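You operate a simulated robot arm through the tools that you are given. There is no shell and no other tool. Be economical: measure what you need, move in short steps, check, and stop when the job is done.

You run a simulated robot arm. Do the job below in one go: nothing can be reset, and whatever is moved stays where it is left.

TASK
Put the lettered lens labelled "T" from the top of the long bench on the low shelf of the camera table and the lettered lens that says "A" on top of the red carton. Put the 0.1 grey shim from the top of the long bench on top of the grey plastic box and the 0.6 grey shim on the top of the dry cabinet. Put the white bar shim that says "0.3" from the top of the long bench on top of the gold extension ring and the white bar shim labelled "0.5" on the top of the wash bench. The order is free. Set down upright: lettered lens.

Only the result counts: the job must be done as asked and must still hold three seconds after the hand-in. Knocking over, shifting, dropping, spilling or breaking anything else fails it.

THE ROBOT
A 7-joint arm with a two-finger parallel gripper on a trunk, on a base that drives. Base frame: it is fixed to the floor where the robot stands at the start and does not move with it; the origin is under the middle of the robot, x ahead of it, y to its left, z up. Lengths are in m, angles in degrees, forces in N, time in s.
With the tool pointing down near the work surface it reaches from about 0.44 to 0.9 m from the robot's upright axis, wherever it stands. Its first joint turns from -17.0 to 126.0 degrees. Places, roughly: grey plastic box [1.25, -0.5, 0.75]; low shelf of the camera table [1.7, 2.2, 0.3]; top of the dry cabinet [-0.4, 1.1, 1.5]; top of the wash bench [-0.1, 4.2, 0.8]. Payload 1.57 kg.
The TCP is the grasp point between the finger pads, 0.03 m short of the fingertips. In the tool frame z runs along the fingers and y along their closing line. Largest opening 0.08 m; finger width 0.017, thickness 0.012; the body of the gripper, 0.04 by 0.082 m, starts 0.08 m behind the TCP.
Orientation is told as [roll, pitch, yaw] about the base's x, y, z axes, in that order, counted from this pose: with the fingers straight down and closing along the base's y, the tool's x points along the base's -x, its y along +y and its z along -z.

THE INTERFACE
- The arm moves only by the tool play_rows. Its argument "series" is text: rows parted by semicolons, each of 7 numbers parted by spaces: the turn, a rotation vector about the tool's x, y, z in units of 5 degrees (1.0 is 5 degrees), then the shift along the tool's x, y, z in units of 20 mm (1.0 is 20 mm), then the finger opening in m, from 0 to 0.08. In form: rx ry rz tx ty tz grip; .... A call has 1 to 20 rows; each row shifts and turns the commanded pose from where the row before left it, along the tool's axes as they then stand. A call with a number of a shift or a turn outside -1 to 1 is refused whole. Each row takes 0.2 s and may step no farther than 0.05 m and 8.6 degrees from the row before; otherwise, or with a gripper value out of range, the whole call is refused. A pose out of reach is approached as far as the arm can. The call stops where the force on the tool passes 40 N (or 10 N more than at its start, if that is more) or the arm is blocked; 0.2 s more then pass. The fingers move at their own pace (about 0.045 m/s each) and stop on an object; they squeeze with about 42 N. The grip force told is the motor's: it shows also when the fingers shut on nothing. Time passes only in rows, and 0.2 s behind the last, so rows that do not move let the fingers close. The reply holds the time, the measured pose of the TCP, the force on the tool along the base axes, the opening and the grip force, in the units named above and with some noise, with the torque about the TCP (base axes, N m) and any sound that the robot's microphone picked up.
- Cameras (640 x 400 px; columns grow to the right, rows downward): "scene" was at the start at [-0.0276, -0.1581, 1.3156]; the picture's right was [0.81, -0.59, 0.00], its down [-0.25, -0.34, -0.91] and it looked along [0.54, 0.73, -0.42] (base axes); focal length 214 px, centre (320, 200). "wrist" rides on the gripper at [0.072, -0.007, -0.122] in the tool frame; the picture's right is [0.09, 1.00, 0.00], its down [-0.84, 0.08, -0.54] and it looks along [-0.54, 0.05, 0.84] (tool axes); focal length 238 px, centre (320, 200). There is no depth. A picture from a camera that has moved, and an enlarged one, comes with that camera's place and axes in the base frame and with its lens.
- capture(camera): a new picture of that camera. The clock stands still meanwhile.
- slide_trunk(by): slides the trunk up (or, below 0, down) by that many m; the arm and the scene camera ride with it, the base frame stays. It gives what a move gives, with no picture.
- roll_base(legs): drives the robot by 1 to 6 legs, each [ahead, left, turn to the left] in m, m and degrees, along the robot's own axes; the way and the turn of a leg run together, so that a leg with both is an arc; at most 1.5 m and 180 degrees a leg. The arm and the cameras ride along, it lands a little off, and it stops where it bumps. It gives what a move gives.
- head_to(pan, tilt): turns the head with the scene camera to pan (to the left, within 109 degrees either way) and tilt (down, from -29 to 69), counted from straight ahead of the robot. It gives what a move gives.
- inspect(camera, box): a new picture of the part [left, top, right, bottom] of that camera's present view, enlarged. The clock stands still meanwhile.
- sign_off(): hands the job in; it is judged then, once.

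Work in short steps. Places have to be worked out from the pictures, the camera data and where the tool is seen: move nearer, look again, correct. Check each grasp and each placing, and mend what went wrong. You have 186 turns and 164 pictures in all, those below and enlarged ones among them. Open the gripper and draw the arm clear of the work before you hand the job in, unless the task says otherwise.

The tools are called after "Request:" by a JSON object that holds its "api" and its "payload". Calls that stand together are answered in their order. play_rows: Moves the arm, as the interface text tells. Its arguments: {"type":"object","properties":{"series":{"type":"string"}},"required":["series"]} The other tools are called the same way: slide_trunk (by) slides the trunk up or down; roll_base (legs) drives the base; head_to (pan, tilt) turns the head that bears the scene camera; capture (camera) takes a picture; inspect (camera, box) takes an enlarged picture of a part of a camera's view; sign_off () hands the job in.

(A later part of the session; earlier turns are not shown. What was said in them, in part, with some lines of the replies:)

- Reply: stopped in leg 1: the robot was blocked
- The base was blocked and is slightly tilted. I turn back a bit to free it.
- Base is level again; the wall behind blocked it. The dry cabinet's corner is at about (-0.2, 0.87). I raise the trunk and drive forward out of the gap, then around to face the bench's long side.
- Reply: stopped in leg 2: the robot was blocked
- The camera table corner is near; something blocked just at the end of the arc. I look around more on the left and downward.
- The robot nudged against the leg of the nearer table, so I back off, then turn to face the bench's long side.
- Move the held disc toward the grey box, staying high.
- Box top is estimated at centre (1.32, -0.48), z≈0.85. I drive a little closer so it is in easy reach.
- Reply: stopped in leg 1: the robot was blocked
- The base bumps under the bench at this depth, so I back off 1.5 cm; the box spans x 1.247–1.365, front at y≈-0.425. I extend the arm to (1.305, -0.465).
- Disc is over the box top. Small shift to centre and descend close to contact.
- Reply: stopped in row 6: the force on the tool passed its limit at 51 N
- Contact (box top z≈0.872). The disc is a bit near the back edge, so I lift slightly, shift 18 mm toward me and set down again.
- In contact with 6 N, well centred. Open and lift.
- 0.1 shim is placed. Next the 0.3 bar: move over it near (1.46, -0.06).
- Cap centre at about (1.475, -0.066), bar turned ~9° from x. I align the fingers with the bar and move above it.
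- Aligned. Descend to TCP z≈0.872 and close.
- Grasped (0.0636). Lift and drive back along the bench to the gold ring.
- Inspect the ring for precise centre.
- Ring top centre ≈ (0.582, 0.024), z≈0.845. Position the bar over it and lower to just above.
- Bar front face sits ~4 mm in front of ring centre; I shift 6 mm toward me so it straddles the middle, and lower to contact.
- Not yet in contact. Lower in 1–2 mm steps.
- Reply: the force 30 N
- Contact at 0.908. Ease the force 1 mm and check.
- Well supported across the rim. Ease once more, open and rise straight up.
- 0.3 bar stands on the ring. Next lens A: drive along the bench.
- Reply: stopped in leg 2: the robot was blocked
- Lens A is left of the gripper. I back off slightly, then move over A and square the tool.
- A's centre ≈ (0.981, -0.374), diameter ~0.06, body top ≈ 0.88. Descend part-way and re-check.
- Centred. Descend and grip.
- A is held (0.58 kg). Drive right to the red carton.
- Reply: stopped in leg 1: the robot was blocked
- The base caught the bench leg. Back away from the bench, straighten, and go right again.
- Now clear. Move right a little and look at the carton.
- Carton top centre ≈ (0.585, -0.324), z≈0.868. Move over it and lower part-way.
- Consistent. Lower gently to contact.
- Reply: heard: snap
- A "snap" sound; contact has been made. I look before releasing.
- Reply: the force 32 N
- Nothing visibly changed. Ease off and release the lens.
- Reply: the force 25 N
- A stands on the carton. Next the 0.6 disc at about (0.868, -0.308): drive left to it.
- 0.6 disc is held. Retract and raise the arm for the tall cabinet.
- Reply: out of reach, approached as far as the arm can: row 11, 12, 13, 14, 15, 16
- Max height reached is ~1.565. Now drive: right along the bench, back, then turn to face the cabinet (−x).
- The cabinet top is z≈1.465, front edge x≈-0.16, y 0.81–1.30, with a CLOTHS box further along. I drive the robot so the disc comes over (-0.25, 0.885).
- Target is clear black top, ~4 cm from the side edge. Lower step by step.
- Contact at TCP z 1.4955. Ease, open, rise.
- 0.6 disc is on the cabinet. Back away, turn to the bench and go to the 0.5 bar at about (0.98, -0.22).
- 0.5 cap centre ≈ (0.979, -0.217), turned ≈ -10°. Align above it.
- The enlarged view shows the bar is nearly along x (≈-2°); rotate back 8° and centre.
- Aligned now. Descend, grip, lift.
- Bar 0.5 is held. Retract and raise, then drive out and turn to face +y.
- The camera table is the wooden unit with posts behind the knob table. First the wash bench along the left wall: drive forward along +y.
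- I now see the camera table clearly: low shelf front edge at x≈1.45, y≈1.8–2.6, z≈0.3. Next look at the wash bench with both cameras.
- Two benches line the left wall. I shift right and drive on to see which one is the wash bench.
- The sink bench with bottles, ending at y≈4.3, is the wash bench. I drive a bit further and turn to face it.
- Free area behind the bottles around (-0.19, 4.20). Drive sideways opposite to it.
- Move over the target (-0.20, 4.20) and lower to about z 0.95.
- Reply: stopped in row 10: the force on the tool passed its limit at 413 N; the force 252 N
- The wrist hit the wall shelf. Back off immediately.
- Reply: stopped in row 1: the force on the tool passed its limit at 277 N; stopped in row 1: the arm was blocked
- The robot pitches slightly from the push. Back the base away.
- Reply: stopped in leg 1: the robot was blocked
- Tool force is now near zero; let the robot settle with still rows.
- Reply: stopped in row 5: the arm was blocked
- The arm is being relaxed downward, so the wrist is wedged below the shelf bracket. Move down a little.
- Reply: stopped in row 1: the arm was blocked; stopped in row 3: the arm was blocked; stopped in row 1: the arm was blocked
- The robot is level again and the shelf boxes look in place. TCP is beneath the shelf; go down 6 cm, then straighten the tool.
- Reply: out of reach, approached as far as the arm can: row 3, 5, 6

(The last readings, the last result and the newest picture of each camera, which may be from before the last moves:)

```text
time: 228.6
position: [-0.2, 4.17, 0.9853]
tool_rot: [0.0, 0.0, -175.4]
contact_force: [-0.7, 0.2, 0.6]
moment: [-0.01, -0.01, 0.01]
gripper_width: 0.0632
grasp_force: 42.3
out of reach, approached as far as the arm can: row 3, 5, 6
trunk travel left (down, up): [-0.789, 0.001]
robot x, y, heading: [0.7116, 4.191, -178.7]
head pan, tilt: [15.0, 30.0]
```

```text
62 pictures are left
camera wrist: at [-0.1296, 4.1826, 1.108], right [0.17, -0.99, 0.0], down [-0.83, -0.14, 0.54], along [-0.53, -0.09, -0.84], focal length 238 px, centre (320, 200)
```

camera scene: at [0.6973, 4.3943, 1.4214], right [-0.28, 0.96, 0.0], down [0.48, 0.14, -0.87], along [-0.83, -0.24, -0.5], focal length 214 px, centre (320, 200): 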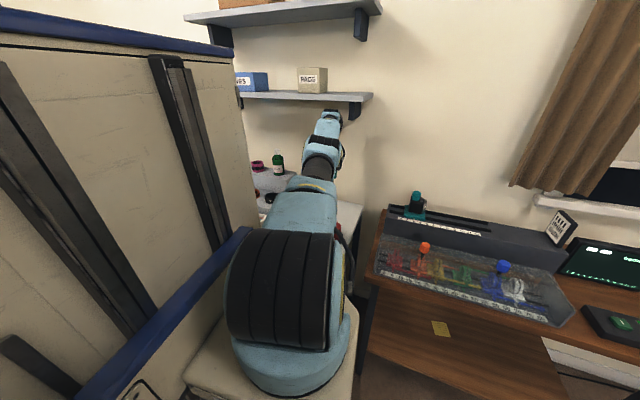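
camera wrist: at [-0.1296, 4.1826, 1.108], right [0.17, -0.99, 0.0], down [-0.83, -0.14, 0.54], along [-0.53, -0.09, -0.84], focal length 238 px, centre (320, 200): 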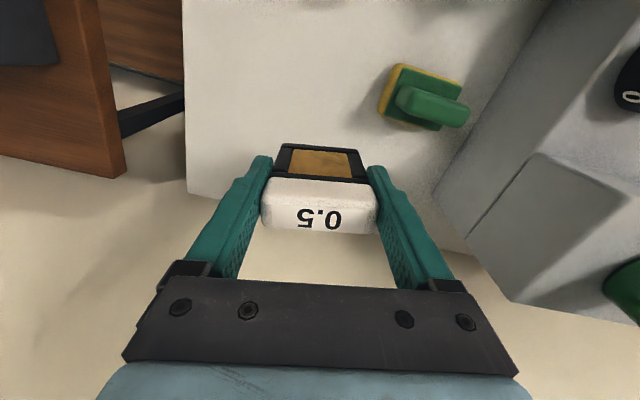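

Spot is clear. Pull back 2 cm, shift slightly away from the sponge and lower.

Request:
{"api": "play_rows", "payload": {"series": "0 0 0 1 -0.6 0 0.05;0 0 0 0 0 1 0.05;0 0 0 0 0 1 0.05;0 0 0 0 0 1 0.05;0 0 0 0 0 1 0.05;0 0 0 0 0 1 0.05;0 0 0 0 0 0 0.05"}}

```text
time: 230.2
position: [-0.1969, 4.1805, 0.887]
tool_rot: [-0.1, 0.0, -175.3]
contact_force: [-0.1, 0.4, -1.1]
moment: [-0.01, 0.0, -0.03]
gripper_width: 0.0635
grasp_force: 42.4
out of reach, approached as far as the arm can: row 1, 6
trunk travel left (down, up): [-0.789, 0.001]
robot x, y, heading: [0.7116, 4.1863, -179.2]
head pan, tilt: [15.0, 30.0]
```

Request:
{"api": "play_rows", "payload": {"series": "0 0 0 0.5 0 0.2 0.05;0 0 0 0.2 0 0.2 0.05;0 0 0 0 0 0.15 0.05;0 0 0 0 0 0.1 0.05;0 0 0 0 0 0 0.05"}}

Request:
{"api": "inspect", "payload": {"camera": "wrist", "box": [180, 40, 460, 240]}}

```text
time: 231.4
position: [-0.1926, 4.1803, 0.8725]
tool_rot: [-0.1, 0.2, -175.4]
contact_force: [0.1, 0.0, 0.1]
moment: [0.0, 0.01, 0.01]
gripper_width: 0.0633
grasp_force: 42.0
out of reach, approached as far as the arm can: row 1
trunk travel left (down, up): [-0.789, 0.001]
robot x, y, heading: [0.7103, 4.1868, -179.0]
head pan, tilt: [15.0, 30.0]
```

```text
2.00 times, centred on (320, 140) of wrist
camera zoom: at [-0.1222, 4.1924, 0.9945], right [0.17, -0.99, 0.0], down [-0.83, -0.14, 0.54], along [-0.53, -0.09, -0.84], focal length 477 px, centre (320, 320)
```

zoom: 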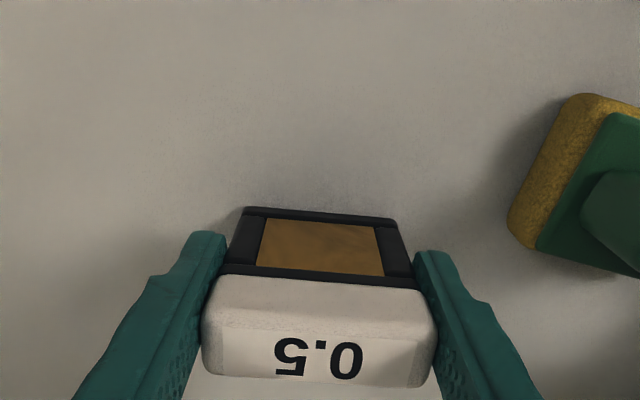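

Clear all around. Continue down in 2 mm steps.

Request:
{"api": "play_rows", "payload": {"series": "0 0 0 0 0 0.1 0.05;0 0 0 0 0 0.1 0.05;0 0 0 0 0 0.1 0.05;0 0 0 0 0 0 0.05"}}

```text
time: 232.4
position: [-0.1917, 4.1797, 0.8681]
tool_rot: [0.0, 0.0, -175.4]
contact_force: [3.2, 0.7, 15.7]
moment: [0.0, -0.16, 0.0]
gripper_width: 0.0633
grasp_force: 42.2
trunk travel left (down, up): [-0.789, 0.001]
robot x, y, heading: [0.7066, 4.1906, -178.9]
head pan, tilt: [15.0, 30.0]
```

Contact. Release, rise a little and retreat toward me.

Request:
{"api": "play_rows", "payload": {"series": "0 0 0 0 0 -0.05 0.06;0 0 0 0 0 0 0.08;0 0 0 0 0 0 0.08;0 0 0 0 0 -0.5 0.08;0 0 0 0 0 -1 0.08;0 0 0 0 0 -1 0.08;0 0 0 0 0 -1 0.08;0 0 0 0 0 -1 0.08;0 0 0 0 0 -1 0.08;0 0 0 0.5 0 -1 0.08;0 0 0 1 0 -0.5 0.08;0 0 0 1 0 0 0.08"}}

Request:
{"api": "capture", "payload": {"camera": "wrist"}}

```text
time: 235.0
position: [-0.2006, 4.1764, 1.0074]
tool_rot: [0.0, 0.1, -175.4]
contact_force: [0.3, 0.1, -0.6]
moment: [0.01, -0.05, 0.01]
gripper_width: 0.0801
grasp_force: 0.0
out of reach, approached as far as the arm can: row 5, 7, 10, 11, 12
trunk travel left (down, up): [-0.789, 0.001]
robot x, y, heading: [0.7087, 4.1905, -179.0]
head pan, tilt: [15.0, 30.0]
```

```text
60 pictures are left
camera wrist: at [-0.1305, 4.1888, 1.1304], right [0.17, -0.99, 0.0], down [-0.83, -0.14, 0.54], along [-0.53, -0.09, -0.84], focal length 238 px, centre (320, 200)
```

wrist: 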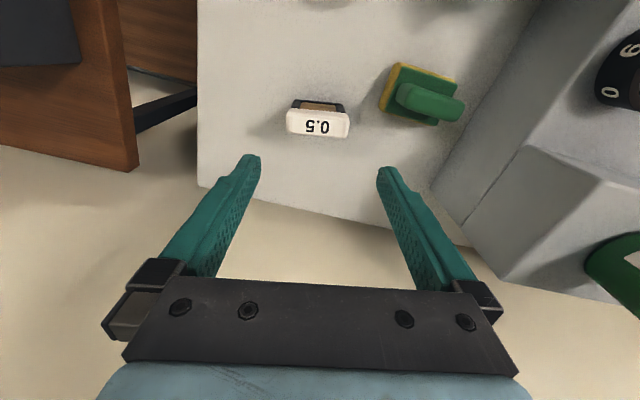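

0.5 bar stands on the wash bench. Retract over the bottles (top ≈0.90, my fingertips at 0.98).

Request:
{"api": "play_rows", "payload": {"series": "0 0 0 1 0 -0.3 0.08;0 0 0 1 0 -0.3 0.08;0 0 0 1 0 0 0.08;0 0 0 1 0 0 0.08;0 0 0 1 0 0 0.08;0 0 0 1 0 0 0.08;0 0 0 1 0 0 0.08;0 0 0 1 0 0 0.08;0 0 0 1 0 0 0.08;0 0 0 1 0 0 0.08;0 0 0 1 0 0 0.08;0 0 0 1 0 0 0.08;0 0 0 1 0 0 0.08;0 0 0 1 0 0 0.08;0 0 0 1 0 0 0.08;0 0 0 1 0 0 0.08;0 0 0 1 0 0 0.08;0 0 0 1 0 0 0.08"}}

Request:
{"api": "head_to", "payload": {"pan": 0, "tilt": 30}}

Request:
{"api": "capture", "payload": {"camera": "scene"}}

Request:
{"api": "capture", "payload": {"camera": "wrist"}}

```text
time: 238.8
position: [-0.1926, 4.1482, 1.0305]
tool_rot: [0.1, 0.0, -175.4]
contact_force: [-0.3, -0.7, -0.7]
moment: [-0.01, -0.01, 0.03]
gripper_width: 0.0802
grasp_force: 0.2
out of reach, approached as far as the arm can: row 1, 2, 3, 4, 5, 6, 7, 8, 9, 10, 11, 12, 13, 14, 15, 16, 17, 18
trunk travel left (down, up): [-0.789, 0.001]
robot x, y, heading: [0.7084, 4.1913, -178.7]
head pan, tilt: [15.0, 30.0]
```

```text
time: 239.6
position: [-0.1945, 4.1472, 1.0303]
tool_rot: [-0.1, 0.1, -175.4]
contact_force: [0.4, -0.6, -0.1]
moment: [0.01, -0.02, -0.01]
gripper_width: 0.0801
grasp_force: 0.1
trunk travel left (down, up): [-0.789, 0.001]
robot x, y, heading: [0.711, 4.1881, -178.8]
head pan, tilt: [0.0, 30.0]
```

```text
59 pictures are left
camera scene: at [0.6928, 4.4173, 1.4216], right [-0.02, 1.0, 0.0], down [0.5, 0.01, -0.87], along [-0.87, -0.02, -0.5], focal length 214 px, centre (320, 200)
```

scene: 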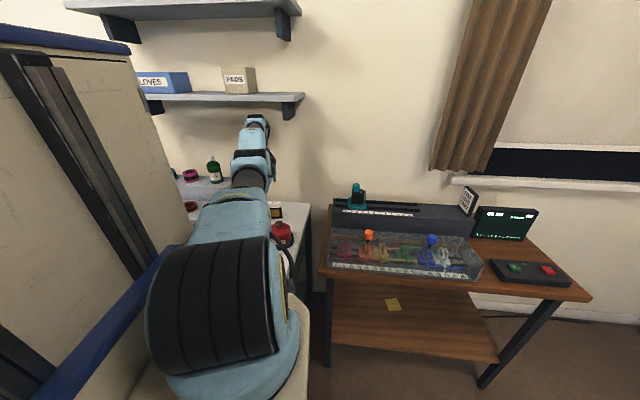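

```text
58 pictures are left
camera wrist: at [-0.1238, 4.1606, 1.1526], right [0.17, -0.99, 0.0], down [-0.83, -0.14, 0.54], along [-0.53, -0.09, -0.84], focal length 238 px, centre (320, 200)
```

wrist: 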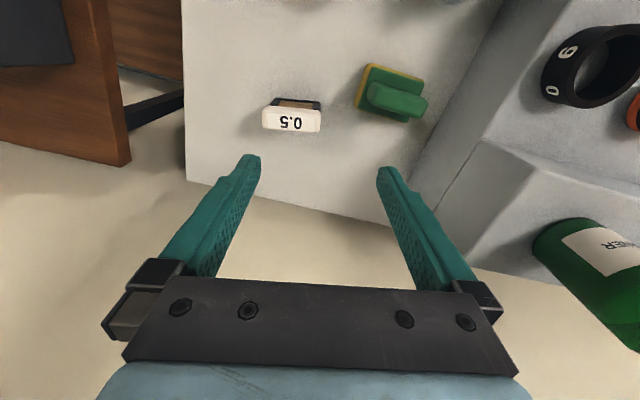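

The arm is hung up in a joint configuration, so I back the base away instead.

Request:
{"api": "roll_base", "payload": {"legs": [[-0.3, -0.08, 0]]}}

Request:
{"api": "play_rows", "payload": {"series": "0 0 0 0 0 -1 0.08;0 0 0 0 0 -1 0.08;0 0 0 0 0 -1 0.08;0 0 0 0 0 -1 0.08"}}

Request:
{"api": "capture", "payload": {"camera": "wrist"}}

```text
time: 241.7
position: [0.1059, 4.234, 1.0297]
tool_rot: [0.0, 0.1, -175.2]
contact_force: [-0.1, -0.6, 0.7]
moment: [0.02, 0.02, 0.01]
gripper_width: 0.08
grasp_force: 0.0
trunk travel left (down, up): [-0.789, 0.001]
robot x, y, heading: [1.0082, 4.2766, -178.7]
head pan, tilt: [0.0, 30.0]
```

```text
time: 242.7
position: [0.1106, 4.2351, 1.107]
tool_rot: [-0.1, 0.1, -175.2]
contact_force: [-0.4, -0.2, -0.5]
moment: [-0.01, 0.0, -0.02]
gripper_width: 0.0798
grasp_force: 0.0
out of reach, approached as far as the arm can: row 3, 4
trunk travel left (down, up): [-0.789, 0.001]
robot x, y, heading: [1.0086, 4.2772, -178.4]
head pan, tilt: [0.0, 30.0]
```

```text
57 pictures are left
camera wrist: at [0.1803, 4.247, 1.2305], right [0.18, -0.98, 0.0], down [-0.83, -0.15, 0.54], along [-0.53, -0.09, -0.84], focal length 238 px, centre (320, 200)
```

wrist: 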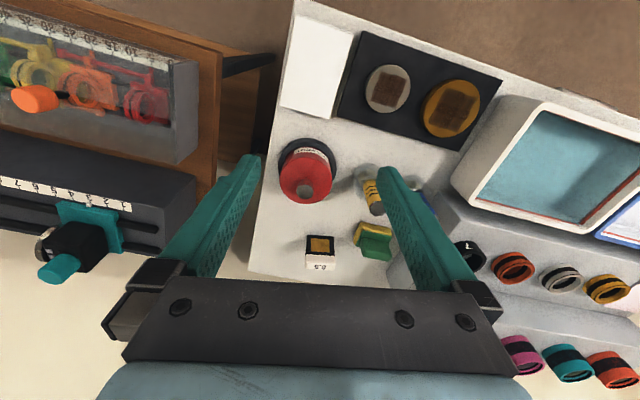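

Clear of the bench, everything there in order. Retract the arm.

Request:
{"api": "play_rows", "payload": {"series": "0 0 0 1 0 0 0.08;0 0 0 1 0 0 0.08;0 0 0 1 0 0 0.08;0 0 0 1 0 0 0.08;0 0 0 1 0 0 0.08;0 0 0 1 0 0 0.08;0 0 0 1 0 0 0.08;0 0 0 1 0 0 0.08;0 0 0 1 0 0 0.08;0 0 0 1 0 0 0.08;0 0 0 1 0 0 0.08;0 0 0 1 0 0 0.08;0 0 0 1 0 0 0.08;0 0 0 1 0 0 0.08;0 0 0 1 0 0 0.08;0 0 0 1 0 0 0.08;0 0 0 1 0 0 0.08"}}

```text
time: 246.3
position: [0.4323, 4.2599, 1.1097]
tool_rot: [0.0, 0.1, -175.2]
contact_force: [-0.5, -0.1, 0.2]
moment: [0.01, -0.05, 0.03]
gripper_width: 0.0801
grasp_force: 0.1
out of reach, approached as far as the arm can: row 1, 2
trunk travel left (down, up): [-0.789, 0.001]
robot x, y, heading: [1.0106, 4.2783, -178.7]
head pan, tilt: [0.0, 30.0]
```

Now drive back to the long bench for lens T: turn to −y in the open, go down the corridor.

Request:
{"api": "roll_base", "payload": {"legs": [[0.21, 0.13, 0], [0, 0, 88.7], [1.4, 0, 0], [0.65, 0, 0]]}}

```text
time: 261.9
position: [0.7391, 1.4683, 1.1096]
tool_rot: [0.0, 0.1, -87.9]
contact_force: [-0.8, -0.6, -0.7]
moment: [-0.03, -0.02, 0.03]
gripper_width: 0.0801
grasp_force: 0.0
trunk travel left (down, up): [-0.789, 0.001]
robot x, y, heading: [0.743, 2.0449, -91.5]
head pan, tilt: [0.0, 30.0]
```

Request:
{"api": "roll_base", "payload": {"legs": [[0, -0.29, 1.5], [1.48, 0, 0], [0, 0.66, 0]]}}

Request:
{"api": "capture", "payload": {"camera": "wrist"}}

```text
time: 274.0
position: [1.1458, 0.0148, 1.1092]
tool_rot: [0.0, 0.1, -85.4]
contact_force: [-0.1, 0.1, 0.6]
moment: [0.02, 0.0, 0.01]
gripper_width: 0.0802
grasp_force: 0.0
trunk travel left (down, up): [-0.789, 0.001]
robot x, y, heading: [1.1287, 0.593, -88.7]
head pan, tilt: [0.0, 30.0]
```

```text
56 pictures are left
camera wrist: at [1.1321, 0.0856, 1.2328], right [0.98, 0.17, 0.0], down [0.15, -0.83, 0.54], along [0.09, -0.53, -0.84], focal length 238 px, centre (320, 200)
```

wrist: 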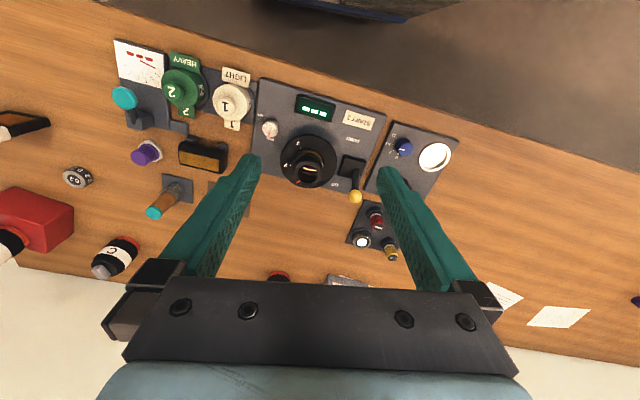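

T is at about (1.117, -0.448). Approach the bench, square up the tool, then tilt it 45° toward the wall for a side-ish grasp (needed for the low shelf).

Request:
{"api": "roll_base", "payload": {"legs": [[0.125, 0, -1.3]]}}

Request:
{"api": "play_rows", "payload": {"series": "0 0 0.66 0 0 0 0.08;0 -1 0 0 0 0 0.08;0 -1 0 0 0 0 0.08;0 -1 0 0 0 0 0.08;0 -1 0 0 0 0 0.08;0 -1 0 0 0 0 0.08;0 -1 0 0 0 0 0.08;0 -1 0 0 0 0 0.08;0 -1 0 0 0 0 0.08;0 -1 0 0 0 0 0.08;0 0 0 0 0 0 0.08"}}

Request:
{"api": "capture", "payload": {"camera": "wrist"}}

```text
time: 275.2
position: [1.1325, -0.1117, 1.1089]
tool_rot: [0.0, 0.1, -86.7]
contact_force: [-0.4, 0.7, 0.3]
moment: [-0.01, -0.02, 0.0]
gripper_width: 0.0803
grasp_force: 0.1
trunk travel left (down, up): [-0.789, 0.001]
robot x, y, heading: [1.1291, 0.4632, -90.3]
head pan, tilt: [0.0, 30.0]
```

```text
time: 277.6
position: [1.1333, -0.1122, 1.109]
tool_rot: [-0.1, -45.0, -90.0]
contact_force: [0.5, -0.1, -0.6]
moment: [0.03, 0.04, 0.02]
gripper_width: 0.08
grasp_force: 0.0
trunk travel left (down, up): [-0.789, 0.001]
robot x, y, heading: [1.1261, 0.4613, -90.2]
head pan, tilt: [0.0, 30.0]
```

```text
55 pictures are left
camera wrist: at [1.1258, 0.0255, 1.1459], right [1.0, 0.06, -0.07], down [0.08, -0.21, 0.97], along [0.05, -0.98, -0.21], focal length 238 px, centre (320, 200)
```

wrist: 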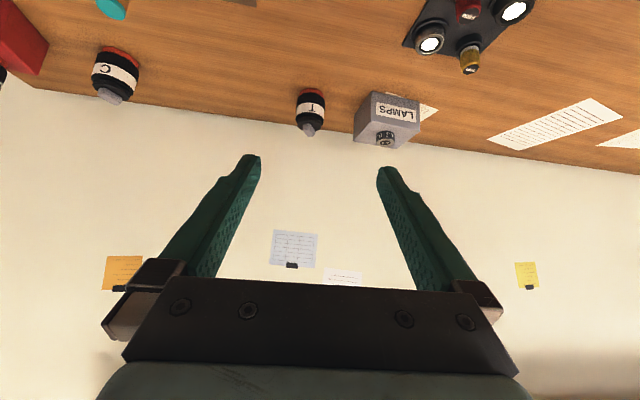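

T confirmed at (1.115, -0.448). Move to a pre-grasp 12 cm behind it along the tool axis.

Request:
{"api": "play_rows", "payload": {"series": "0 0 0 -0.16 -0.053 0.95 0.08;0 0 0 -0.16 -0.053 0.95 0.08;0 0 0 -0.16 -0.053 0.95 0.08;0 0 0 -0.16 -0.053 0.95 0.08;0 0 0 -0.16 -0.053 0.95 0.08;0 0 0 -0.16 -0.053 0.95 0.08;0 0 0 -0.16 -0.053 0.95 0.08;0 0 0 -0.16 -0.053 0.95 0.08;0 0 0 -0.16 -0.053 0.95 0.08;0 0 0 -0.16 -0.053 0.95 0.08;0 0 0 -0.16 -0.053 0.95 0.08;0 0 0 -0.16 -0.053 0.95 0.08;0 0 0 -0.16 -0.053 0.95 0.08;0 0 0 -0.16 -0.053 0.95 0.08;0 0 0 -0.16 -0.053 0.95 0.08;0 0 0 -0.16 -0.053 0.95 0.08"}}

Request:
{"api": "capture", "payload": {"camera": "wrist"}}

```text
time: 281.0
position: [1.1151, -0.3618, 0.9289]
tool_rot: [-0.1, -44.8, -90.0]
contact_force: [0.3, -0.1, 0.2]
moment: [0.0, 0.0, 0.0]
gripper_width: 0.08
grasp_force: 0.1
trunk travel left (down, up): [-0.789, 0.001]
robot x, y, heading: [1.1301, 0.463, -90.3]
head pan, tilt: [0.0, 30.0]
```

```text
54 pictures are left
camera wrist: at [1.1081, -0.2241, 0.9662], right [1.0, 0.07, -0.07], down [0.08, -0.21, 0.97], along [0.05, -0.98, -0.21], focal length 238 px, centre (320, 200)
```

wrist: 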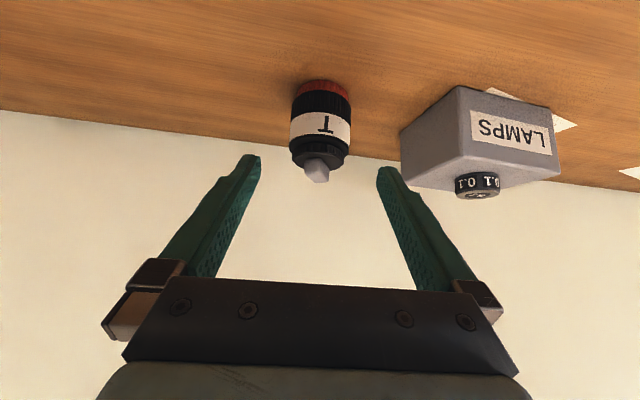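

Well aligned. Advance 12 cm along the tool, grip.

Request:
{"api": "play_rows", "payload": {"series": "0 0 0 0 0 1 0.08;0 0 0 0 0 1 0.08;0 0 0 0 0 1 0.08;0 0 0 0 0 1 0.08;0 0 0 0 0 1 0.08;0 0 0 0 0 1 0.08;0 0 0 0 0 0 0.08"}}

Request:
{"api": "capture", "payload": {"camera": "wrist"}}

```text
time: 282.6
position: [1.1149, -0.4467, 0.8451]
tool_rot: [0.0, -44.9, -90.0]
contact_force: [0.1, 0.2, 0.0]
moment: [0.02, 0.01, 0.03]
gripper_width: 0.08
grasp_force: 0.1
trunk travel left (down, up): [-0.789, 0.001]
robot x, y, heading: [1.1296, 0.4648, -90.0]
head pan, tilt: [0.0, 30.0]
```

```text
53 pictures are left
camera wrist: at [1.1064, -0.3099, 0.8816], right [1.0, 0.07, -0.07], down [0.08, -0.21, 0.97], along [0.05, -0.98, -0.21], focal length 238 px, centre (320, 200)
```

wrist: 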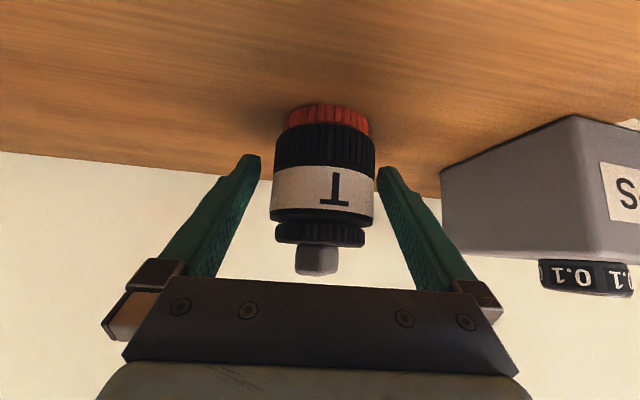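

Request:
{"api": "play_rows", "payload": {"series": "0 0 0 0 0 0 0.06;0 0 0 0 0 0 0.045;0 0 0 0 0 0 0.045;0 0 0 0 0 0 0.045;0 0 0 0 0 0 0.045;0 0 0 0 0 0 0.045"}}

Request:
{"api": "play_rows", "payload": {"series": "0 0 0 -0.35 0 -0.35 0.045;0 0 0 -0.7 0 -0.7 0.045;0 0 0 -0.7 0 -0.7 0.045;0 0 0 -0.7 0 -0.7 0.045;0 0 0 -0.7 0 -0.7 0.045;0 0 0 -0.7 0 -0.7 0.045;0 0 0 -0.7 0 -0.7 0.045;0 0 0 -0.7 0 -0.7 0.045;0 0 0 -0.7 0 -0.7 0.045"}}

Request:
{"api": "capture", "payload": {"camera": "wrist"}}

```text
time: 284.0
position: [1.1135, -0.4479, 0.8449]
tool_rot: [0.0, -44.9, -90.1]
contact_force: [2.8, 0.5, -0.4]
moment: [0.05, -0.15, 0.0]
gripper_width: 0.0638
grasp_force: 41.9
trunk travel left (down, up): [-0.789, 0.001]
robot x, y, heading: [1.1297, 0.4624, -89.9]
head pan, tilt: [0.0, 30.0]
```

```text
time: 286.0
position: [1.1151, -0.4473, 1.0128]
tool_rot: [0.0, -44.8, -90.0]
contact_force: [-1.4, 0.3, -6.2]
moment: [0.04, 0.03, -0.02]
gripper_width: 0.064
grasp_force: 42.0
trunk travel left (down, up): [-0.789, 0.001]
robot x, y, heading: [1.1278, 0.4647, -90.4]
head pan, tilt: [0.0, 30.0]
```

```text
52 pictures are left
camera wrist: at [1.1073, -0.31, 1.0494], right [1.0, 0.07, -0.07], down [0.08, -0.21, 0.97], along [0.05, -0.98, -0.22], focal length 238 px, centre (320, 200)
```

wrist: 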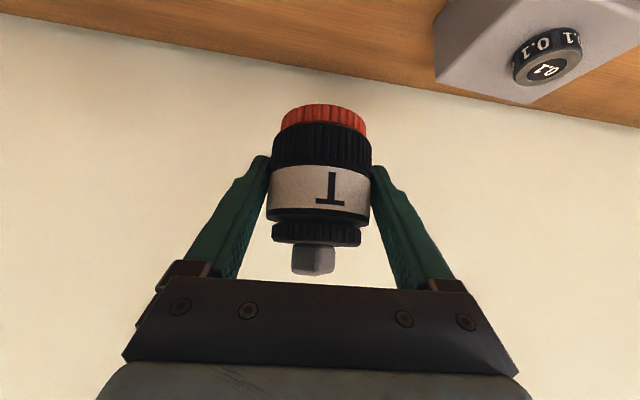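

T is held upright. Retract and raise, then drive around to the camera table.

Request:
{"api": "play_rows", "payload": {"series": "0 0 0 0.6 0 -0.99 0.045;0 0 0 0.6 0 -0.99 0.045;0 0 0 0.6 0 -0.99 0.045;0 0 0 0.6 0 -0.99 0.045;0 0 0 0.6 0 -0.99 0.045;0 0 0 0.6 0 -0.99 0.045;0 0 0 0.6 0 -0.99 0.045;0 0 0 0.6 0 -0.99 0.045;0 0 0 0.6 0 -0.99 0.045;0 0 0 0.6 0 -0.99 0.045;0 0 0 0.6 0 -0.99 0.045;0 0 0 0.6 0 -0.99 0.045;0 0 0 0.6 0 -0.99 0.045;0 0 0 0.6 0 -0.99 0.045"}}

Request:
{"api": "roll_base", "payload": {"legs": [[-0.05, -0.67, 0], [-0.32, 0, 0], [0, 0, 180], [1.35, 0, 0]]}}

```text
time: 289.0
position: [1.1158, -0.1331, 1.092]
tool_rot: [0.0, -44.8, -89.9]
contact_force: [1.0, 0.2, -5.9]
moment: [0.0, 0.0, 0.0]
gripper_width: 0.0642
grasp_force: 42.0
trunk travel left (down, up): [-0.789, 0.001]
robot x, y, heading: [1.1276, 0.4666, -89.9]
head pan, tilt: [0.0, 30.0]
```

```text
time: 308.2
position: [0.442, 2.7933, 1.0922]
tool_rot: [0.0, -44.9, 91.7]
contact_force: [0.8, -0.7, -5.1]
moment: [-0.06, 0.02, -0.01]
gripper_width: 0.0634
grasp_force: 41.9
trunk travel left (down, up): [-0.789, 0.001]
robot x, y, heading: [0.4466, 2.1953, 91.6]
head pan, tilt: [0.0, 30.0]
```

Now turn right to face the camera table and look.

Request:
{"api": "roll_base", "payload": {"legs": [[0, 0, -91.6]]}}

Request:
{"api": "head_to", "payload": {"pan": 0, "tilt": 40}}

Request:
{"api": "capture", "payload": {"camera": "scene"}}

Request:
{"api": "capture", "payload": {"camera": "wrist"}}

```text
time: 311.3
position: [0.97, 2.4448, 1.0905]
tool_rot: [0.0, -44.7, 32.9]
contact_force: [-0.2, 0.5, -6.3]
moment: [-0.04, 0.06, -0.01]
gripper_width: 0.0635
grasp_force: 42.0
trunk travel left (down, up): [-0.789, 0.001]
robot x, y, heading: [0.4635, 2.1298, 32.5]
head pan, tilt: [0.0, 30.0]
stopped in leg 1: the robot was blocked; the commanded pose is now the measured one
```

```text
time: 312.0
position: [0.9705, 2.4427, 1.0919]
tool_rot: [0.0, -44.7, 33.1]
contact_force: [1.2, -0.3, -5.9]
moment: [0.0, 0.04, 0.03]
gripper_width: 0.0633
grasp_force: 41.7
trunk travel left (down, up): [-0.789, 0.001]
robot x, y, heading: [0.4614, 2.128, 32.6]
head pan, tilt: [0.0, 40.0]
```

```text
51 pictures are left
camera scene: at [0.5889, 1.9382, 1.4063], right [0.54, -0.84, 0.0], down [-0.54, -0.35, -0.77], along [0.64, 0.41, -0.64], focal length 214 px, centre (320, 200)
```

scene: 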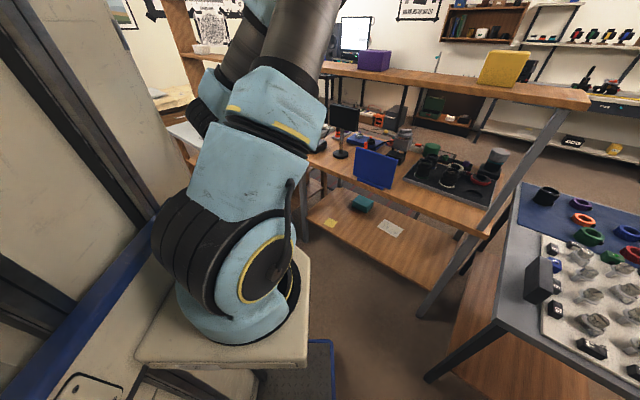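

```text
50 pictures are left
camera wrist: at [0.8579, 2.3643, 1.1282], right [-0.6, 0.8, -0.07], down [0.14, 0.18, 0.97], along [0.79, 0.57, -0.22], focal length 238 px, centre (320, 200)
```

wrist: 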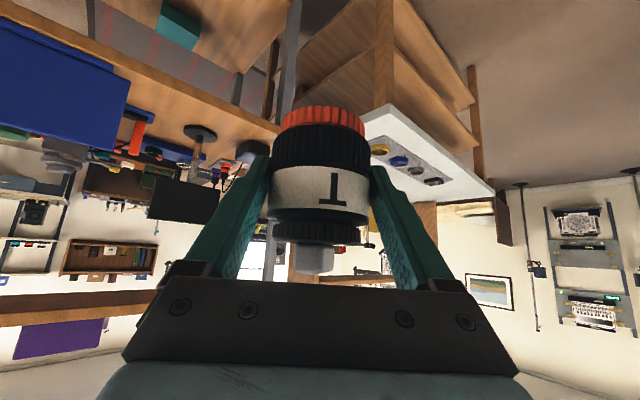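

The rear touched the counter behind; move toward +x and then finish the turn.

Request:
{"api": "roll_base", "payload": {"legs": [[0.17, -0.105, 0], [0, 0, -32.5]]}}

Request:
{"api": "capture", "payload": {"camera": "scene"}}

```text
time: 315.2
position: [1.2581, 2.1208, 1.0919]
tool_rot: [0.1, -44.8, 0.1]
contact_force: [0.3, 0.2, -5.9]
moment: [0.03, 0.06, 0.0]
gripper_width: 0.0634
grasp_force: 41.9
trunk travel left (down, up): [-0.789, 0.001]
robot x, y, heading: [0.6648, 2.1331, -0.1]
head pan, tilt: [0.0, 40.0]
```

```text
49 pictures are left
camera scene: at [0.6637, 1.9005, 1.4062], right [0.0, -1.0, 0.0], down [-0.64, 0.0, -0.77], along [0.77, 0.0, -0.64], focal length 214 px, centre (320, 200)
```

scene: 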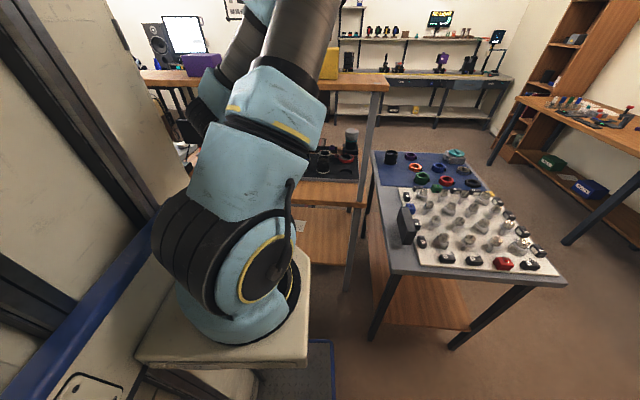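

Positioned in front of the camera table. Lower the trunk so the lens is at shelf height, then look.

Request:
{"api": "slide_trunk", "payload": {"by": -0.66}}

Request:
{"api": "capture", "payload": {"camera": "wrist"}}

Request:
{"api": "head_to", "payload": {"pan": 10, "tilt": 15}}

Request:
{"api": "capture", "payload": {"camera": "scene"}}

```text
refused: -0.66 is not a number from -0.4 to 0.4
```

```text
48 pictures are left
camera wrist: at [1.12, 2.1131, 1.1282], right [-0.07, 1.0, -0.07], down [0.21, 0.08, 0.97], along [0.98, 0.05, -0.22], focal length 238 px, centre (320, 200)
```

wrist: 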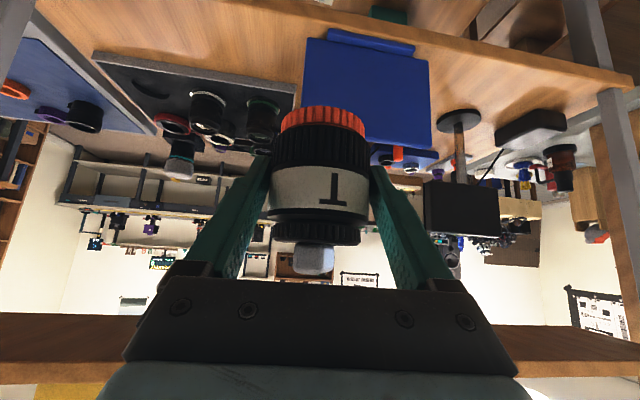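

```text
time: 316.1
position: [1.2583, 2.1204, 1.0924]
tool_rot: [0.0, -44.7, 0.2]
contact_force: [-0.6, 0.3, -5.3]
moment: [0.02, 0.06, 0.02]
gripper_width: 0.0635
grasp_force: 42.5
trunk travel left (down, up): [-0.789, 0.001]
robot x, y, heading: [0.6605, 2.1333, -0.3]
head pan, tilt: [10.0, 15.0]
```

```text
47 pictures are left
camera scene: at [0.6707, 1.9167, 1.4457], right [0.17, -0.99, 0.0], down [-0.26, -0.04, -0.97], along [0.95, 0.16, -0.26], focal length 214 px, centre (320, 200)
```

scene: 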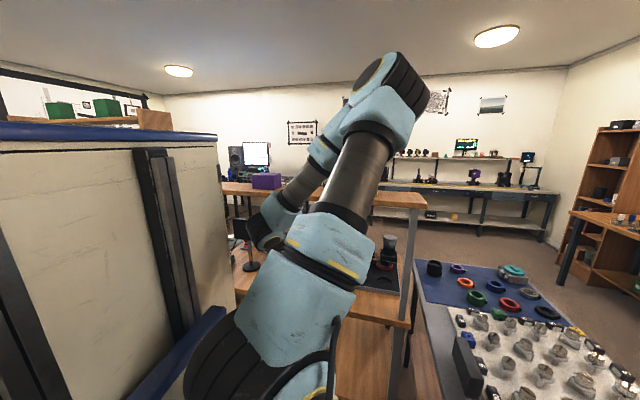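

Trunk moves are limited to 0.4. I shift left 0.1 m to keep the elbow clear of the right post and lower in two stages.

Request:
{"api": "roll_base", "payload": {"legs": [[0, 0.1, 0]]}}

Request:
{"api": "slide_trunk", "payload": {"by": -0.35}}

Request:
{"api": "capture", "payload": {"camera": "wrist"}}

Request:
{"api": "capture", "payload": {"camera": "scene"}}

```text
time: 317.2
position: [1.2578, 2.2166, 1.0924]
tool_rot: [0.1, -44.8, 0.0]
contact_force: [0.0, -0.5, -5.5]
moment: [-0.02, 0.03, 0.0]
gripper_width: 0.0633
grasp_force: 42.3
trunk travel left (down, up): [-0.789, 0.001]
robot x, y, heading: [0.6626, 2.2331, -0.2]
head pan, tilt: [10.0, 15.0]
```

```text
time: 320.6
position: [1.2581, 2.2185, 0.7406]
tool_rot: [-0.1, -44.8, 0.0]
contact_force: [0.3, -0.4, -5.1]
moment: [0.04, 0.07, 0.02]
gripper_width: 0.0632
grasp_force: 41.7
trunk travel left (down, up): [-0.439, 0.351]
robot x, y, heading: [0.6635, 2.229, -0.3]
head pan, tilt: [10.0, 15.0]
```

```text
46 pictures are left
camera wrist: at [1.1202, 2.2115, 0.7782], right [-0.07, 1.0, -0.07], down [0.21, 0.08, 0.97], along [0.97, 0.05, -0.22], focal length 238 px, centre (320, 200)
```

wrist: 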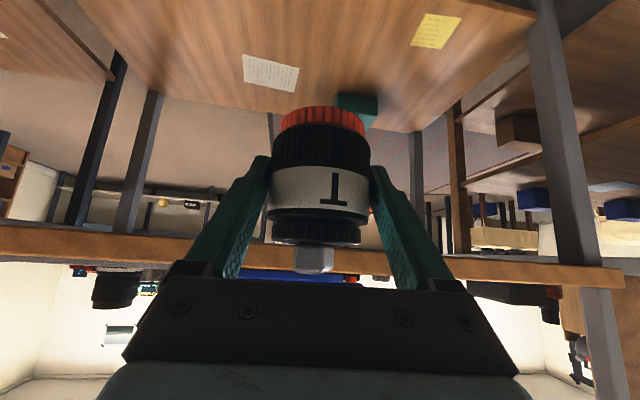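

```text
45 pictures are left
camera scene: at [0.6708, 2.0155, 1.0958], right [0.17, -0.99, 0.0], down [-0.26, -0.04, -0.97], along [0.95, 0.16, -0.26], focal length 214 px, centre (320, 200)
```

scene: 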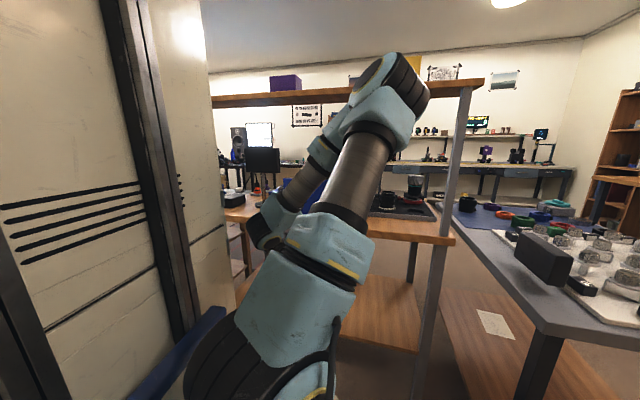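

Shelf is clear where I want to place (around x 1.57, y 2.22). Lower the rest.

Request:
{"api": "slide_trunk", "payload": {"by": -0.33}}

Request:
{"api": "capture", "payload": {"camera": "wrist"}}

Request:
{"api": "capture", "payload": {"camera": "scene"}}

```text
time: 323.9
position: [1.2587, 2.2179, 0.4121]
tool_rot: [0.0, -44.7, 0.0]
contact_force: [-0.2, 0.4, -5.1]
moment: [0.01, 0.09, 0.04]
gripper_width: 0.0631
grasp_force: 42.1
trunk travel left (down, up): [-0.109, 0.681]
robot x, y, heading: [0.6623, 2.2306, 0.0]
head pan, tilt: [10.0, 15.0]
```

```text
44 pictures are left
camera wrist: at [1.1201, 2.2115, 0.4482], right [-0.07, 1.0, -0.07], down [0.21, 0.08, 0.97], along [0.97, 0.05, -0.22], focal length 238 px, centre (320, 200)
```

wrist: 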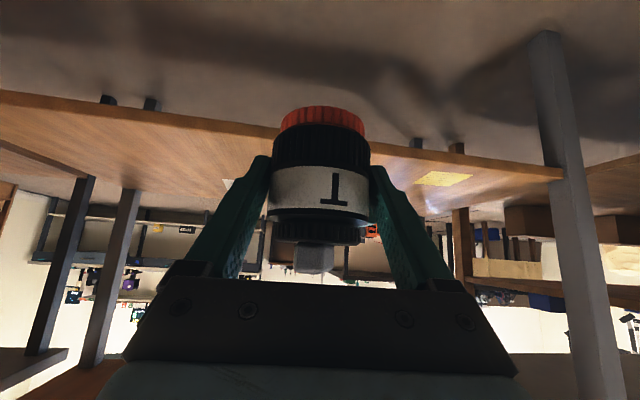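

```text
43 pictures are left
camera scene: at [0.6708, 2.0155, 0.7658], right [0.17, -0.99, 0.0], down [-0.26, -0.04, -0.97], along [0.95, 0.16, -0.26], focal length 214 px, centre (320, 200)
```

scene: 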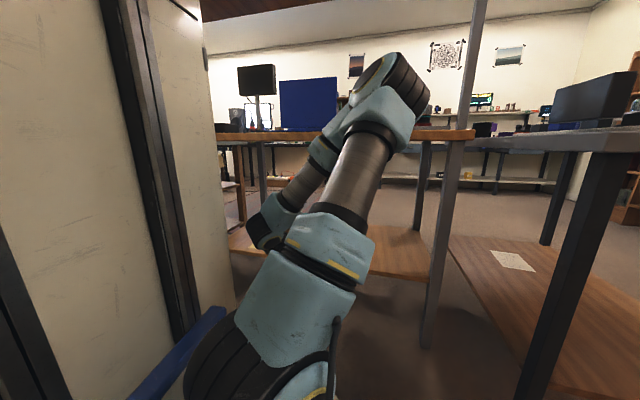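

Shelf edge confirmed at x≈1.45, z≈0.30; lens bottom is at ≈0.367. Drive forward 0.17 and check.

Request:
{"api": "roll_base", "payload": {"legs": [[0.17, 0, 0]]}}

Request:
{"api": "capture", "payload": {"camera": "scene"}}

Request:
{"api": "capture", "payload": {"camera": "wrist"}}

```text
time: 325.3
position: [1.4281, 2.2162, 0.4118]
tool_rot: [-0.1, -44.7, -0.1]
contact_force: [-0.8, 0.3, -5.6]
moment: [-0.02, 0.07, 0.01]
gripper_width: 0.063
grasp_force: 42.5
trunk travel left (down, up): [-0.109, 0.681]
robot x, y, heading: [0.8297, 2.227, -0.3]
head pan, tilt: [10.0, 15.0]
```

```text
42 pictures are left
camera scene: at [0.8407, 2.0146, 0.7658], right [0.17, -0.99, 0.0], down [-0.26, -0.04, -0.97], along [0.95, 0.16, -0.26], focal length 214 px, centre (320, 200)
```

scene: 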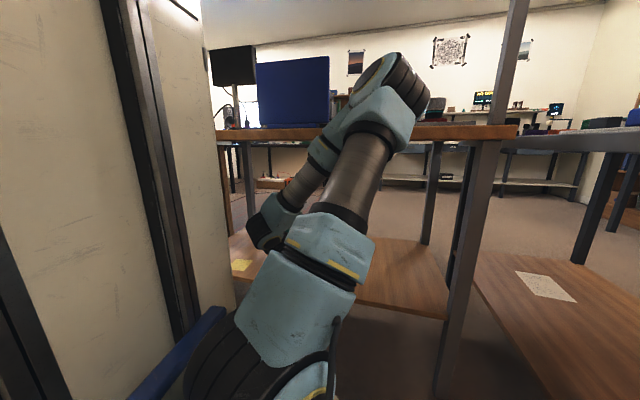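

```text
41 pictures are left
camera wrist: at [1.2904, 2.2096, 0.4481], right [-0.06, 1.0, -0.07], down [0.21, 0.08, 0.97], along [0.98, 0.05, -0.22], focal length 238 px, centre (320, 200)
```

wrist: 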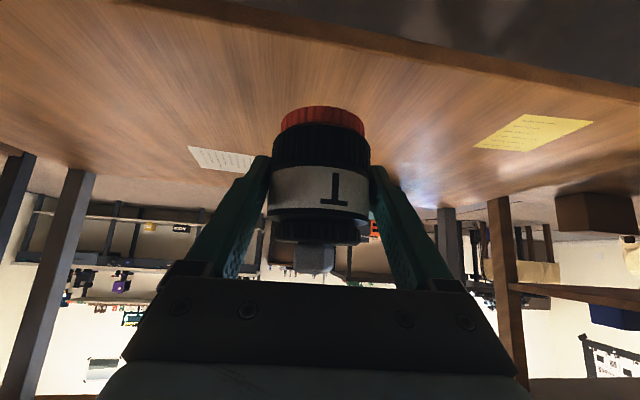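

Extend the arm forward 8 cm and check.

Request:
{"api": "play_rows", "payload": {"series": "0 0 0 -0.7 0 0.7 0.045;0 0 0 -0.7 0 0.7 0.045;0 0 0 -0.7 0 0.7 0.045;0 0 0 -0.7 0 0.7 0.045;0 0 0 0 0 0 0.045"}}

Request:
{"api": "capture", "payload": {"camera": "scene"}}

```text
time: 326.5
position: [1.5076, 2.215, 0.4098]
tool_rot: [0.0, -44.7, 0.0]
contact_force: [0.1, 0.1, -5.4]
moment: [0.0, 0.05, 0.0]
gripper_width: 0.0629
grasp_force: 41.9
trunk travel left (down, up): [-0.109, 0.681]
robot x, y, heading: [0.8323, 2.2276, -0.4]
head pan, tilt: [10.0, 15.0]
```

```text
40 pictures are left
camera scene: at [0.8407, 2.0146, 0.7658], right [0.17, -0.99, 0.0], down [-0.26, -0.04, -0.97], along [0.95, 0.16, -0.26], focal length 214 px, centre (320, 200)
```

scene: 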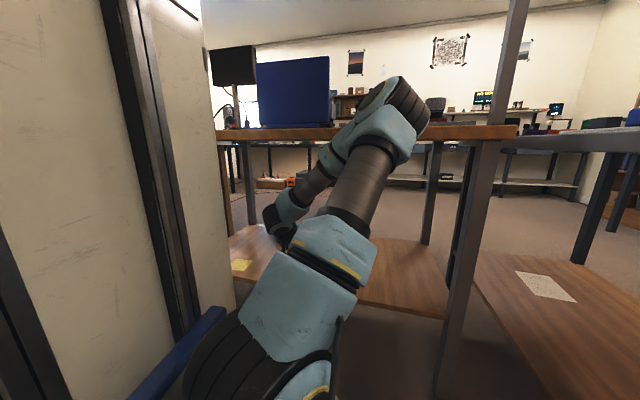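

Request:
{"api": "play_rows", "payload": {"series": "0 0 0 -0.7 0 0.7 0.045;0 0 0 -0.7 0 0.7 0.045;0 0 0 -0.7 0 0.7 0.045;0 0 0 0 0 0 0.045"}}

Request:
{"api": "slide_trunk", "payload": {"by": -0.05}}

Request:
{"api": "capture", "payload": {"camera": "wrist"}}

```text
time: 327.5
position: [1.5675, 2.2152, 0.4124]
tool_rot: [0.0, -44.8, -0.1]
contact_force: [-0.2, 0.6, -4.8]
moment: [0.02, 0.05, 0.03]
gripper_width: 0.0631
grasp_force: 41.6
trunk travel left (down, up): [-0.109, 0.681]
robot x, y, heading: [0.8308, 2.233, -0.3]
head pan, tilt: [10.0, 15.0]
```

```text
time: 328.4
position: [1.5677, 2.2151, 0.3621]
tool_rot: [-0.1, -44.8, -0.1]
contact_force: [1.0, 0.6, -5.5]
moment: [0.04, 0.08, 0.02]
gripper_width: 0.0633
grasp_force: 42.2
trunk travel left (down, up): [-0.059, 0.731]
robot x, y, heading: [0.8334, 2.2286, -0.3]
head pan, tilt: [10.0, 15.0]
```

```text
39 pictures are left
camera wrist: at [1.4292, 2.2087, 0.3983], right [-0.06, 1.0, -0.07], down [0.21, 0.08, 0.97], along [0.98, 0.05, -0.22], focal length 238 px, centre (320, 200)
```

wrist: 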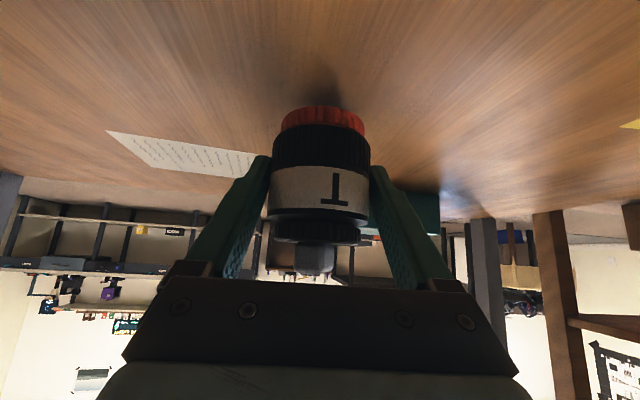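

About 1.5 cm above the shelf. Lower in small vertical steps to contact.

Request:
{"api": "play_rows", "payload": {"series": "0 0 0 0.14 0 0.14 0.045;0 0 0 0.1 0 0.1 0.045;0 0 0 0.07 0 0.07 0.045;0 0 0 0.07 0 0.07 0.045;0 0 0 0 0 0 0.045"}}

```text
time: 329.6
position: [1.5678, 2.2146, 0.3505]
tool_rot: [0.0, -44.8, -0.1]
contact_force: [0.1, -0.2, -5.1]
moment: [0.03, 0.06, -0.02]
gripper_width: 0.0629
grasp_force: 41.9
trunk travel left (down, up): [-0.059, 0.731]
robot x, y, heading: [0.835, 2.2327, -0.3]
head pan, tilt: [10.0, 15.0]
```

Request:
{"api": "play_rows", "payload": {"series": "0 0 0 0.05 0 0.05 0.045;0 0 0 0.05 0 0.05 0.045;0 0 0 0.05 0 0.05 0.045;0 0 0 0 0 0 0.045"}}

```text
time: 330.6
position: [1.5658, 2.2141, 0.3462]
tool_rot: [0.0, -44.9, -0.1]
contact_force: [-0.4, -0.2, -4.6]
moment: [0.03, 0.04, 0.01]
gripper_width: 0.0628
grasp_force: 41.7
trunk travel left (down, up): [-0.059, 0.731]
robot x, y, heading: [0.8299, 2.2285, -0.4]
head pan, tilt: [10.0, 15.0]
```

Request:
{"api": "play_rows", "payload": {"series": "0 0 0 0.05 0 0.05 0.045;0 0 0 0.05 0 0.05 0.045;0 0 0 0 0 0 0.045"}}

Request:
{"api": "capture", "payload": {"camera": "wrist"}}

```text
time: 331.4
position: [1.567, 2.2154, 0.3461]
tool_rot: [0.0, -45.0, -0.1]
contact_force: [-0.9, -0.6, 11.9]
moment: [0.18, -0.18, 0.0]
gripper_width: 0.0628
grasp_force: 42.0
trunk travel left (down, up): [-0.059, 0.731]
robot x, y, heading: [0.8333, 2.2325, -0.2]
head pan, tilt: [10.0, 15.0]
```

```text
38 pictures are left
camera wrist: at [1.4295, 2.2091, 0.3822], right [-0.06, 1.0, -0.07], down [0.21, 0.08, 0.97], along [0.98, 0.05, -0.21], focal length 238 px, centre (320, 200)
```

wrist: 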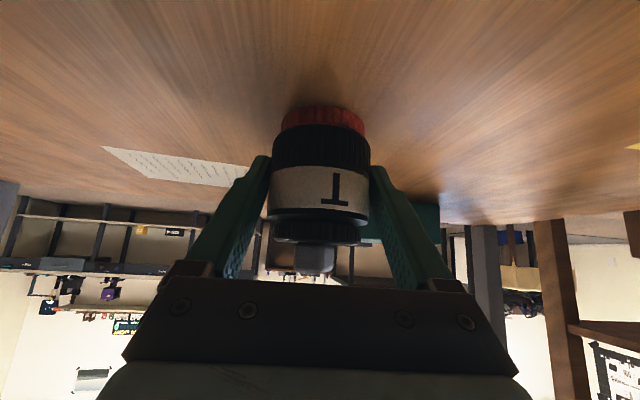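

Contact (weight taken). Open and retreat along the tool axis.

Request:
{"api": "play_rows", "payload": {"series": "0 0 0 0 0 0 0.055;0 0 0 0 0 0 0.07;0 0 0 0 0 0 0.08;0 0 0 0 0 0 0.08;0 0 0 0 0 -0.5 0.08;0 0 0 0 0 -1 0.08;0 0 0 0 0 -1 0.08;0 0 0 0 0 -1 0.08;0 0 0 0 0 -1 0.08;0 0 0 0 0 -1 0.08;0 0 0 0 0 -0.5 0.08"}}

Request:
{"api": "capture", "payload": {"camera": "wrist"}}

```text
time: 333.8
position: [1.4823, 2.2154, 0.429]
tool_rot: [0.0, -44.7, -0.1]
contact_force: [-0.1, -0.2, 1.0]
moment: [0.01, 0.0, 0.02]
gripper_width: 0.0799
grasp_force: 0.1
trunk travel left (down, up): [-0.059, 0.731]
robot x, y, heading: [0.8295, 2.2323, -0.1]
head pan, tilt: [10.0, 15.0]
```

```text
37 pictures are left
camera wrist: at [1.3438, 2.2093, 0.4665], right [-0.06, 1.0, -0.07], down [0.21, 0.08, 0.97], along [0.97, 0.05, -0.22], focal length 238 px, centre (320, 200)
```

wrist: 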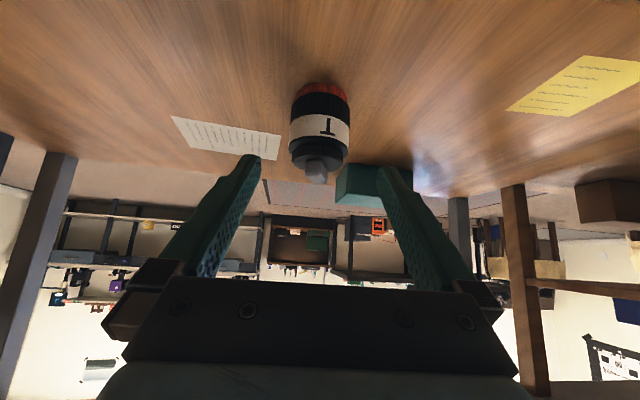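

T stands upright on the shelf. Back away, raise the trunk and check the bench items from afar.

Request:
{"api": "roll_base", "payload": {"legs": [[-0.22, 0, 0]]}}

Request:
{"api": "slide_trunk", "payload": {"by": 0.4}}

Request:
{"api": "slide_trunk", "payload": {"by": 0.3}}

Request:
{"api": "head_to", "payload": {"pan": -85, "tilt": 25}}

Request:
{"api": "inspect", "payload": {"camera": "scene", "box": [160, 100, 480, 300]}}

Request:
{"api": "capture", "payload": {"camera": "scene"}}

```text
time: 335.5
position: [1.2626, 2.2158, 0.43]
tool_rot: [0.0, -44.8, -0.2]
contact_force: [0.1, 0.2, 0.2]
moment: [0.0, -0.02, 0.02]
gripper_width: 0.0801
grasp_force: 0.0
trunk travel left (down, up): [-0.059, 0.731]
robot x, y, heading: [0.6083, 2.2323, -0.4]
head pan, tilt: [10.0, 15.0]
```

```text
time: 339.4
position: [1.2612, 2.2168, 0.8298]
tool_rot: [-0.1, -44.8, -0.1]
contact_force: [-0.2, -0.3, -0.6]
moment: [-0.01, -0.03, 0.03]
gripper_width: 0.0798
grasp_force: 0.1
trunk travel left (down, up): [-0.459, 0.331]
robot x, y, heading: [0.614, 2.2322, -0.5]
head pan, tilt: [10.0, 15.0]
```

```text
time: 342.4
position: [1.2624, 2.2163, 1.1301]
tool_rot: [0.0, -44.8, -0.1]
contact_force: [-0.2, 0.3, -1.2]
moment: [0.01, 0.0, 0.0]
gripper_width: 0.0801
grasp_force: 0.1
trunk travel left (down, up): [-0.759, 0.031]
robot x, y, heading: [0.6127, 2.231, -0.3]
head pan, tilt: [10.0, 15.0]
```

```text
time: 344.1
position: [1.2612, 2.2168, 1.1296]
tool_rot: [0.0, -44.9, -0.2]
contact_force: [-0.1, -0.1, 1.1]
moment: [-0.01, 0.01, 0.01]
gripper_width: 0.0798
grasp_force: 0.0
trunk travel left (down, up): [-0.759, 0.031]
robot x, y, heading: [0.6124, 2.2328, -0.5]
head pan, tilt: [-85.0, 25.0]
```

```text
2.00 times, centred on (320, 200) of scene
camera zoom: at [0.5361, 1.9087, 1.3996], right [-1.0, -0.08, 0.0], down [-0.03, 0.42, -0.91], along [0.07, -0.9, -0.42], focal length 429 px, centre (320, 200)
```

zoom: 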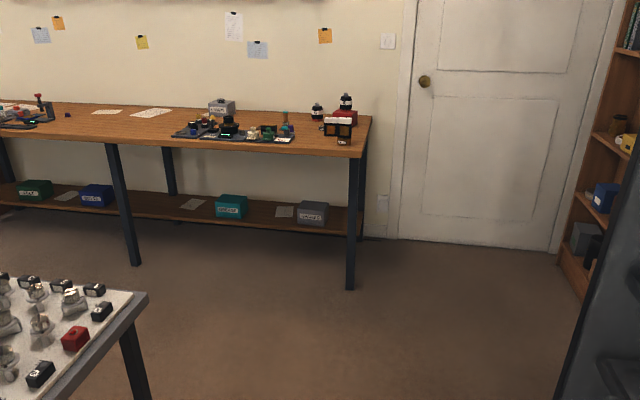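

```text
35 pictures are left
camera scene: at [0.5361, 1.9087, 1.3996], right [-1.0, -0.08, 0.0], down [-0.03, 0.42, -0.91], along [0.07, -0.9, -0.42], focal length 214 px, centre (320, 200)
```

scene: 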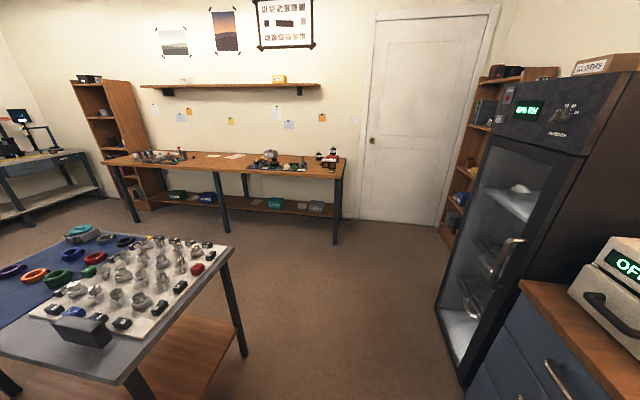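

Request:
{"api": "inspect", "payload": {"camera": "scene", "box": [250, 130, 350, 220]}}

```text
4.44 times, centred on (300, 175) of scene
camera zoom: at [0.5361, 1.9087, 1.3996], right [-1.0, -0.08, 0.0], down [-0.03, 0.42, -0.91], along [0.07, -0.9, -0.42], focal length 953 px, centre (409, 311)
```

zoom: 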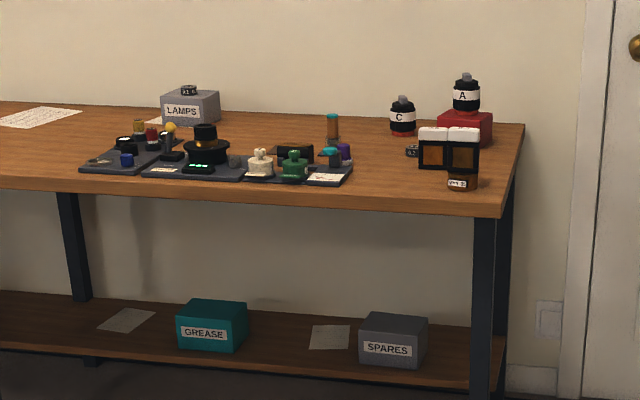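

All six items are in place, the gripper is open and the arm is clear of the tables, so I hand the job in.

Request:
{"api": "sign_off", "payload": {}}

```text
The job is handed in.
```

I placed all six items and handed the job in. In the pictures taken after each placing, every one was standing where you asked.

- **T lens:** upright on the low shelf of the camera table.
- **A lens:** upright on top of the red carton.
- **0.1 grey shim:** on the grey plastic box.
- **0.6 grey shim:** on top of the dry cabinet.
- **0.3 white bar shim:** standing across the gold extension ring.
- **0.5 white bar shim:** standing on the wash bench, behind the bottles. The room has two benches near the wash bench's rough position. I took the one with the sink and solvent.

Some things went wrong on the way and could count against the result:

- **Wall shelf above the wash bench:** the arm hit it at about 413 N and stayed wedged there for a few seconds. The shelf and the boxes on it looked unmoved afterwards.
- **Base bumps:** the base stopped against the long bench about three times. It also bumped what I took to be the wall by the door, the counter along the left wall, and a leg of the table with the knob panel. I saw nothing displaced.
- **"Snap" sound:** the microphone picked it up as lens A touched the red carton. I could see no damage to either.
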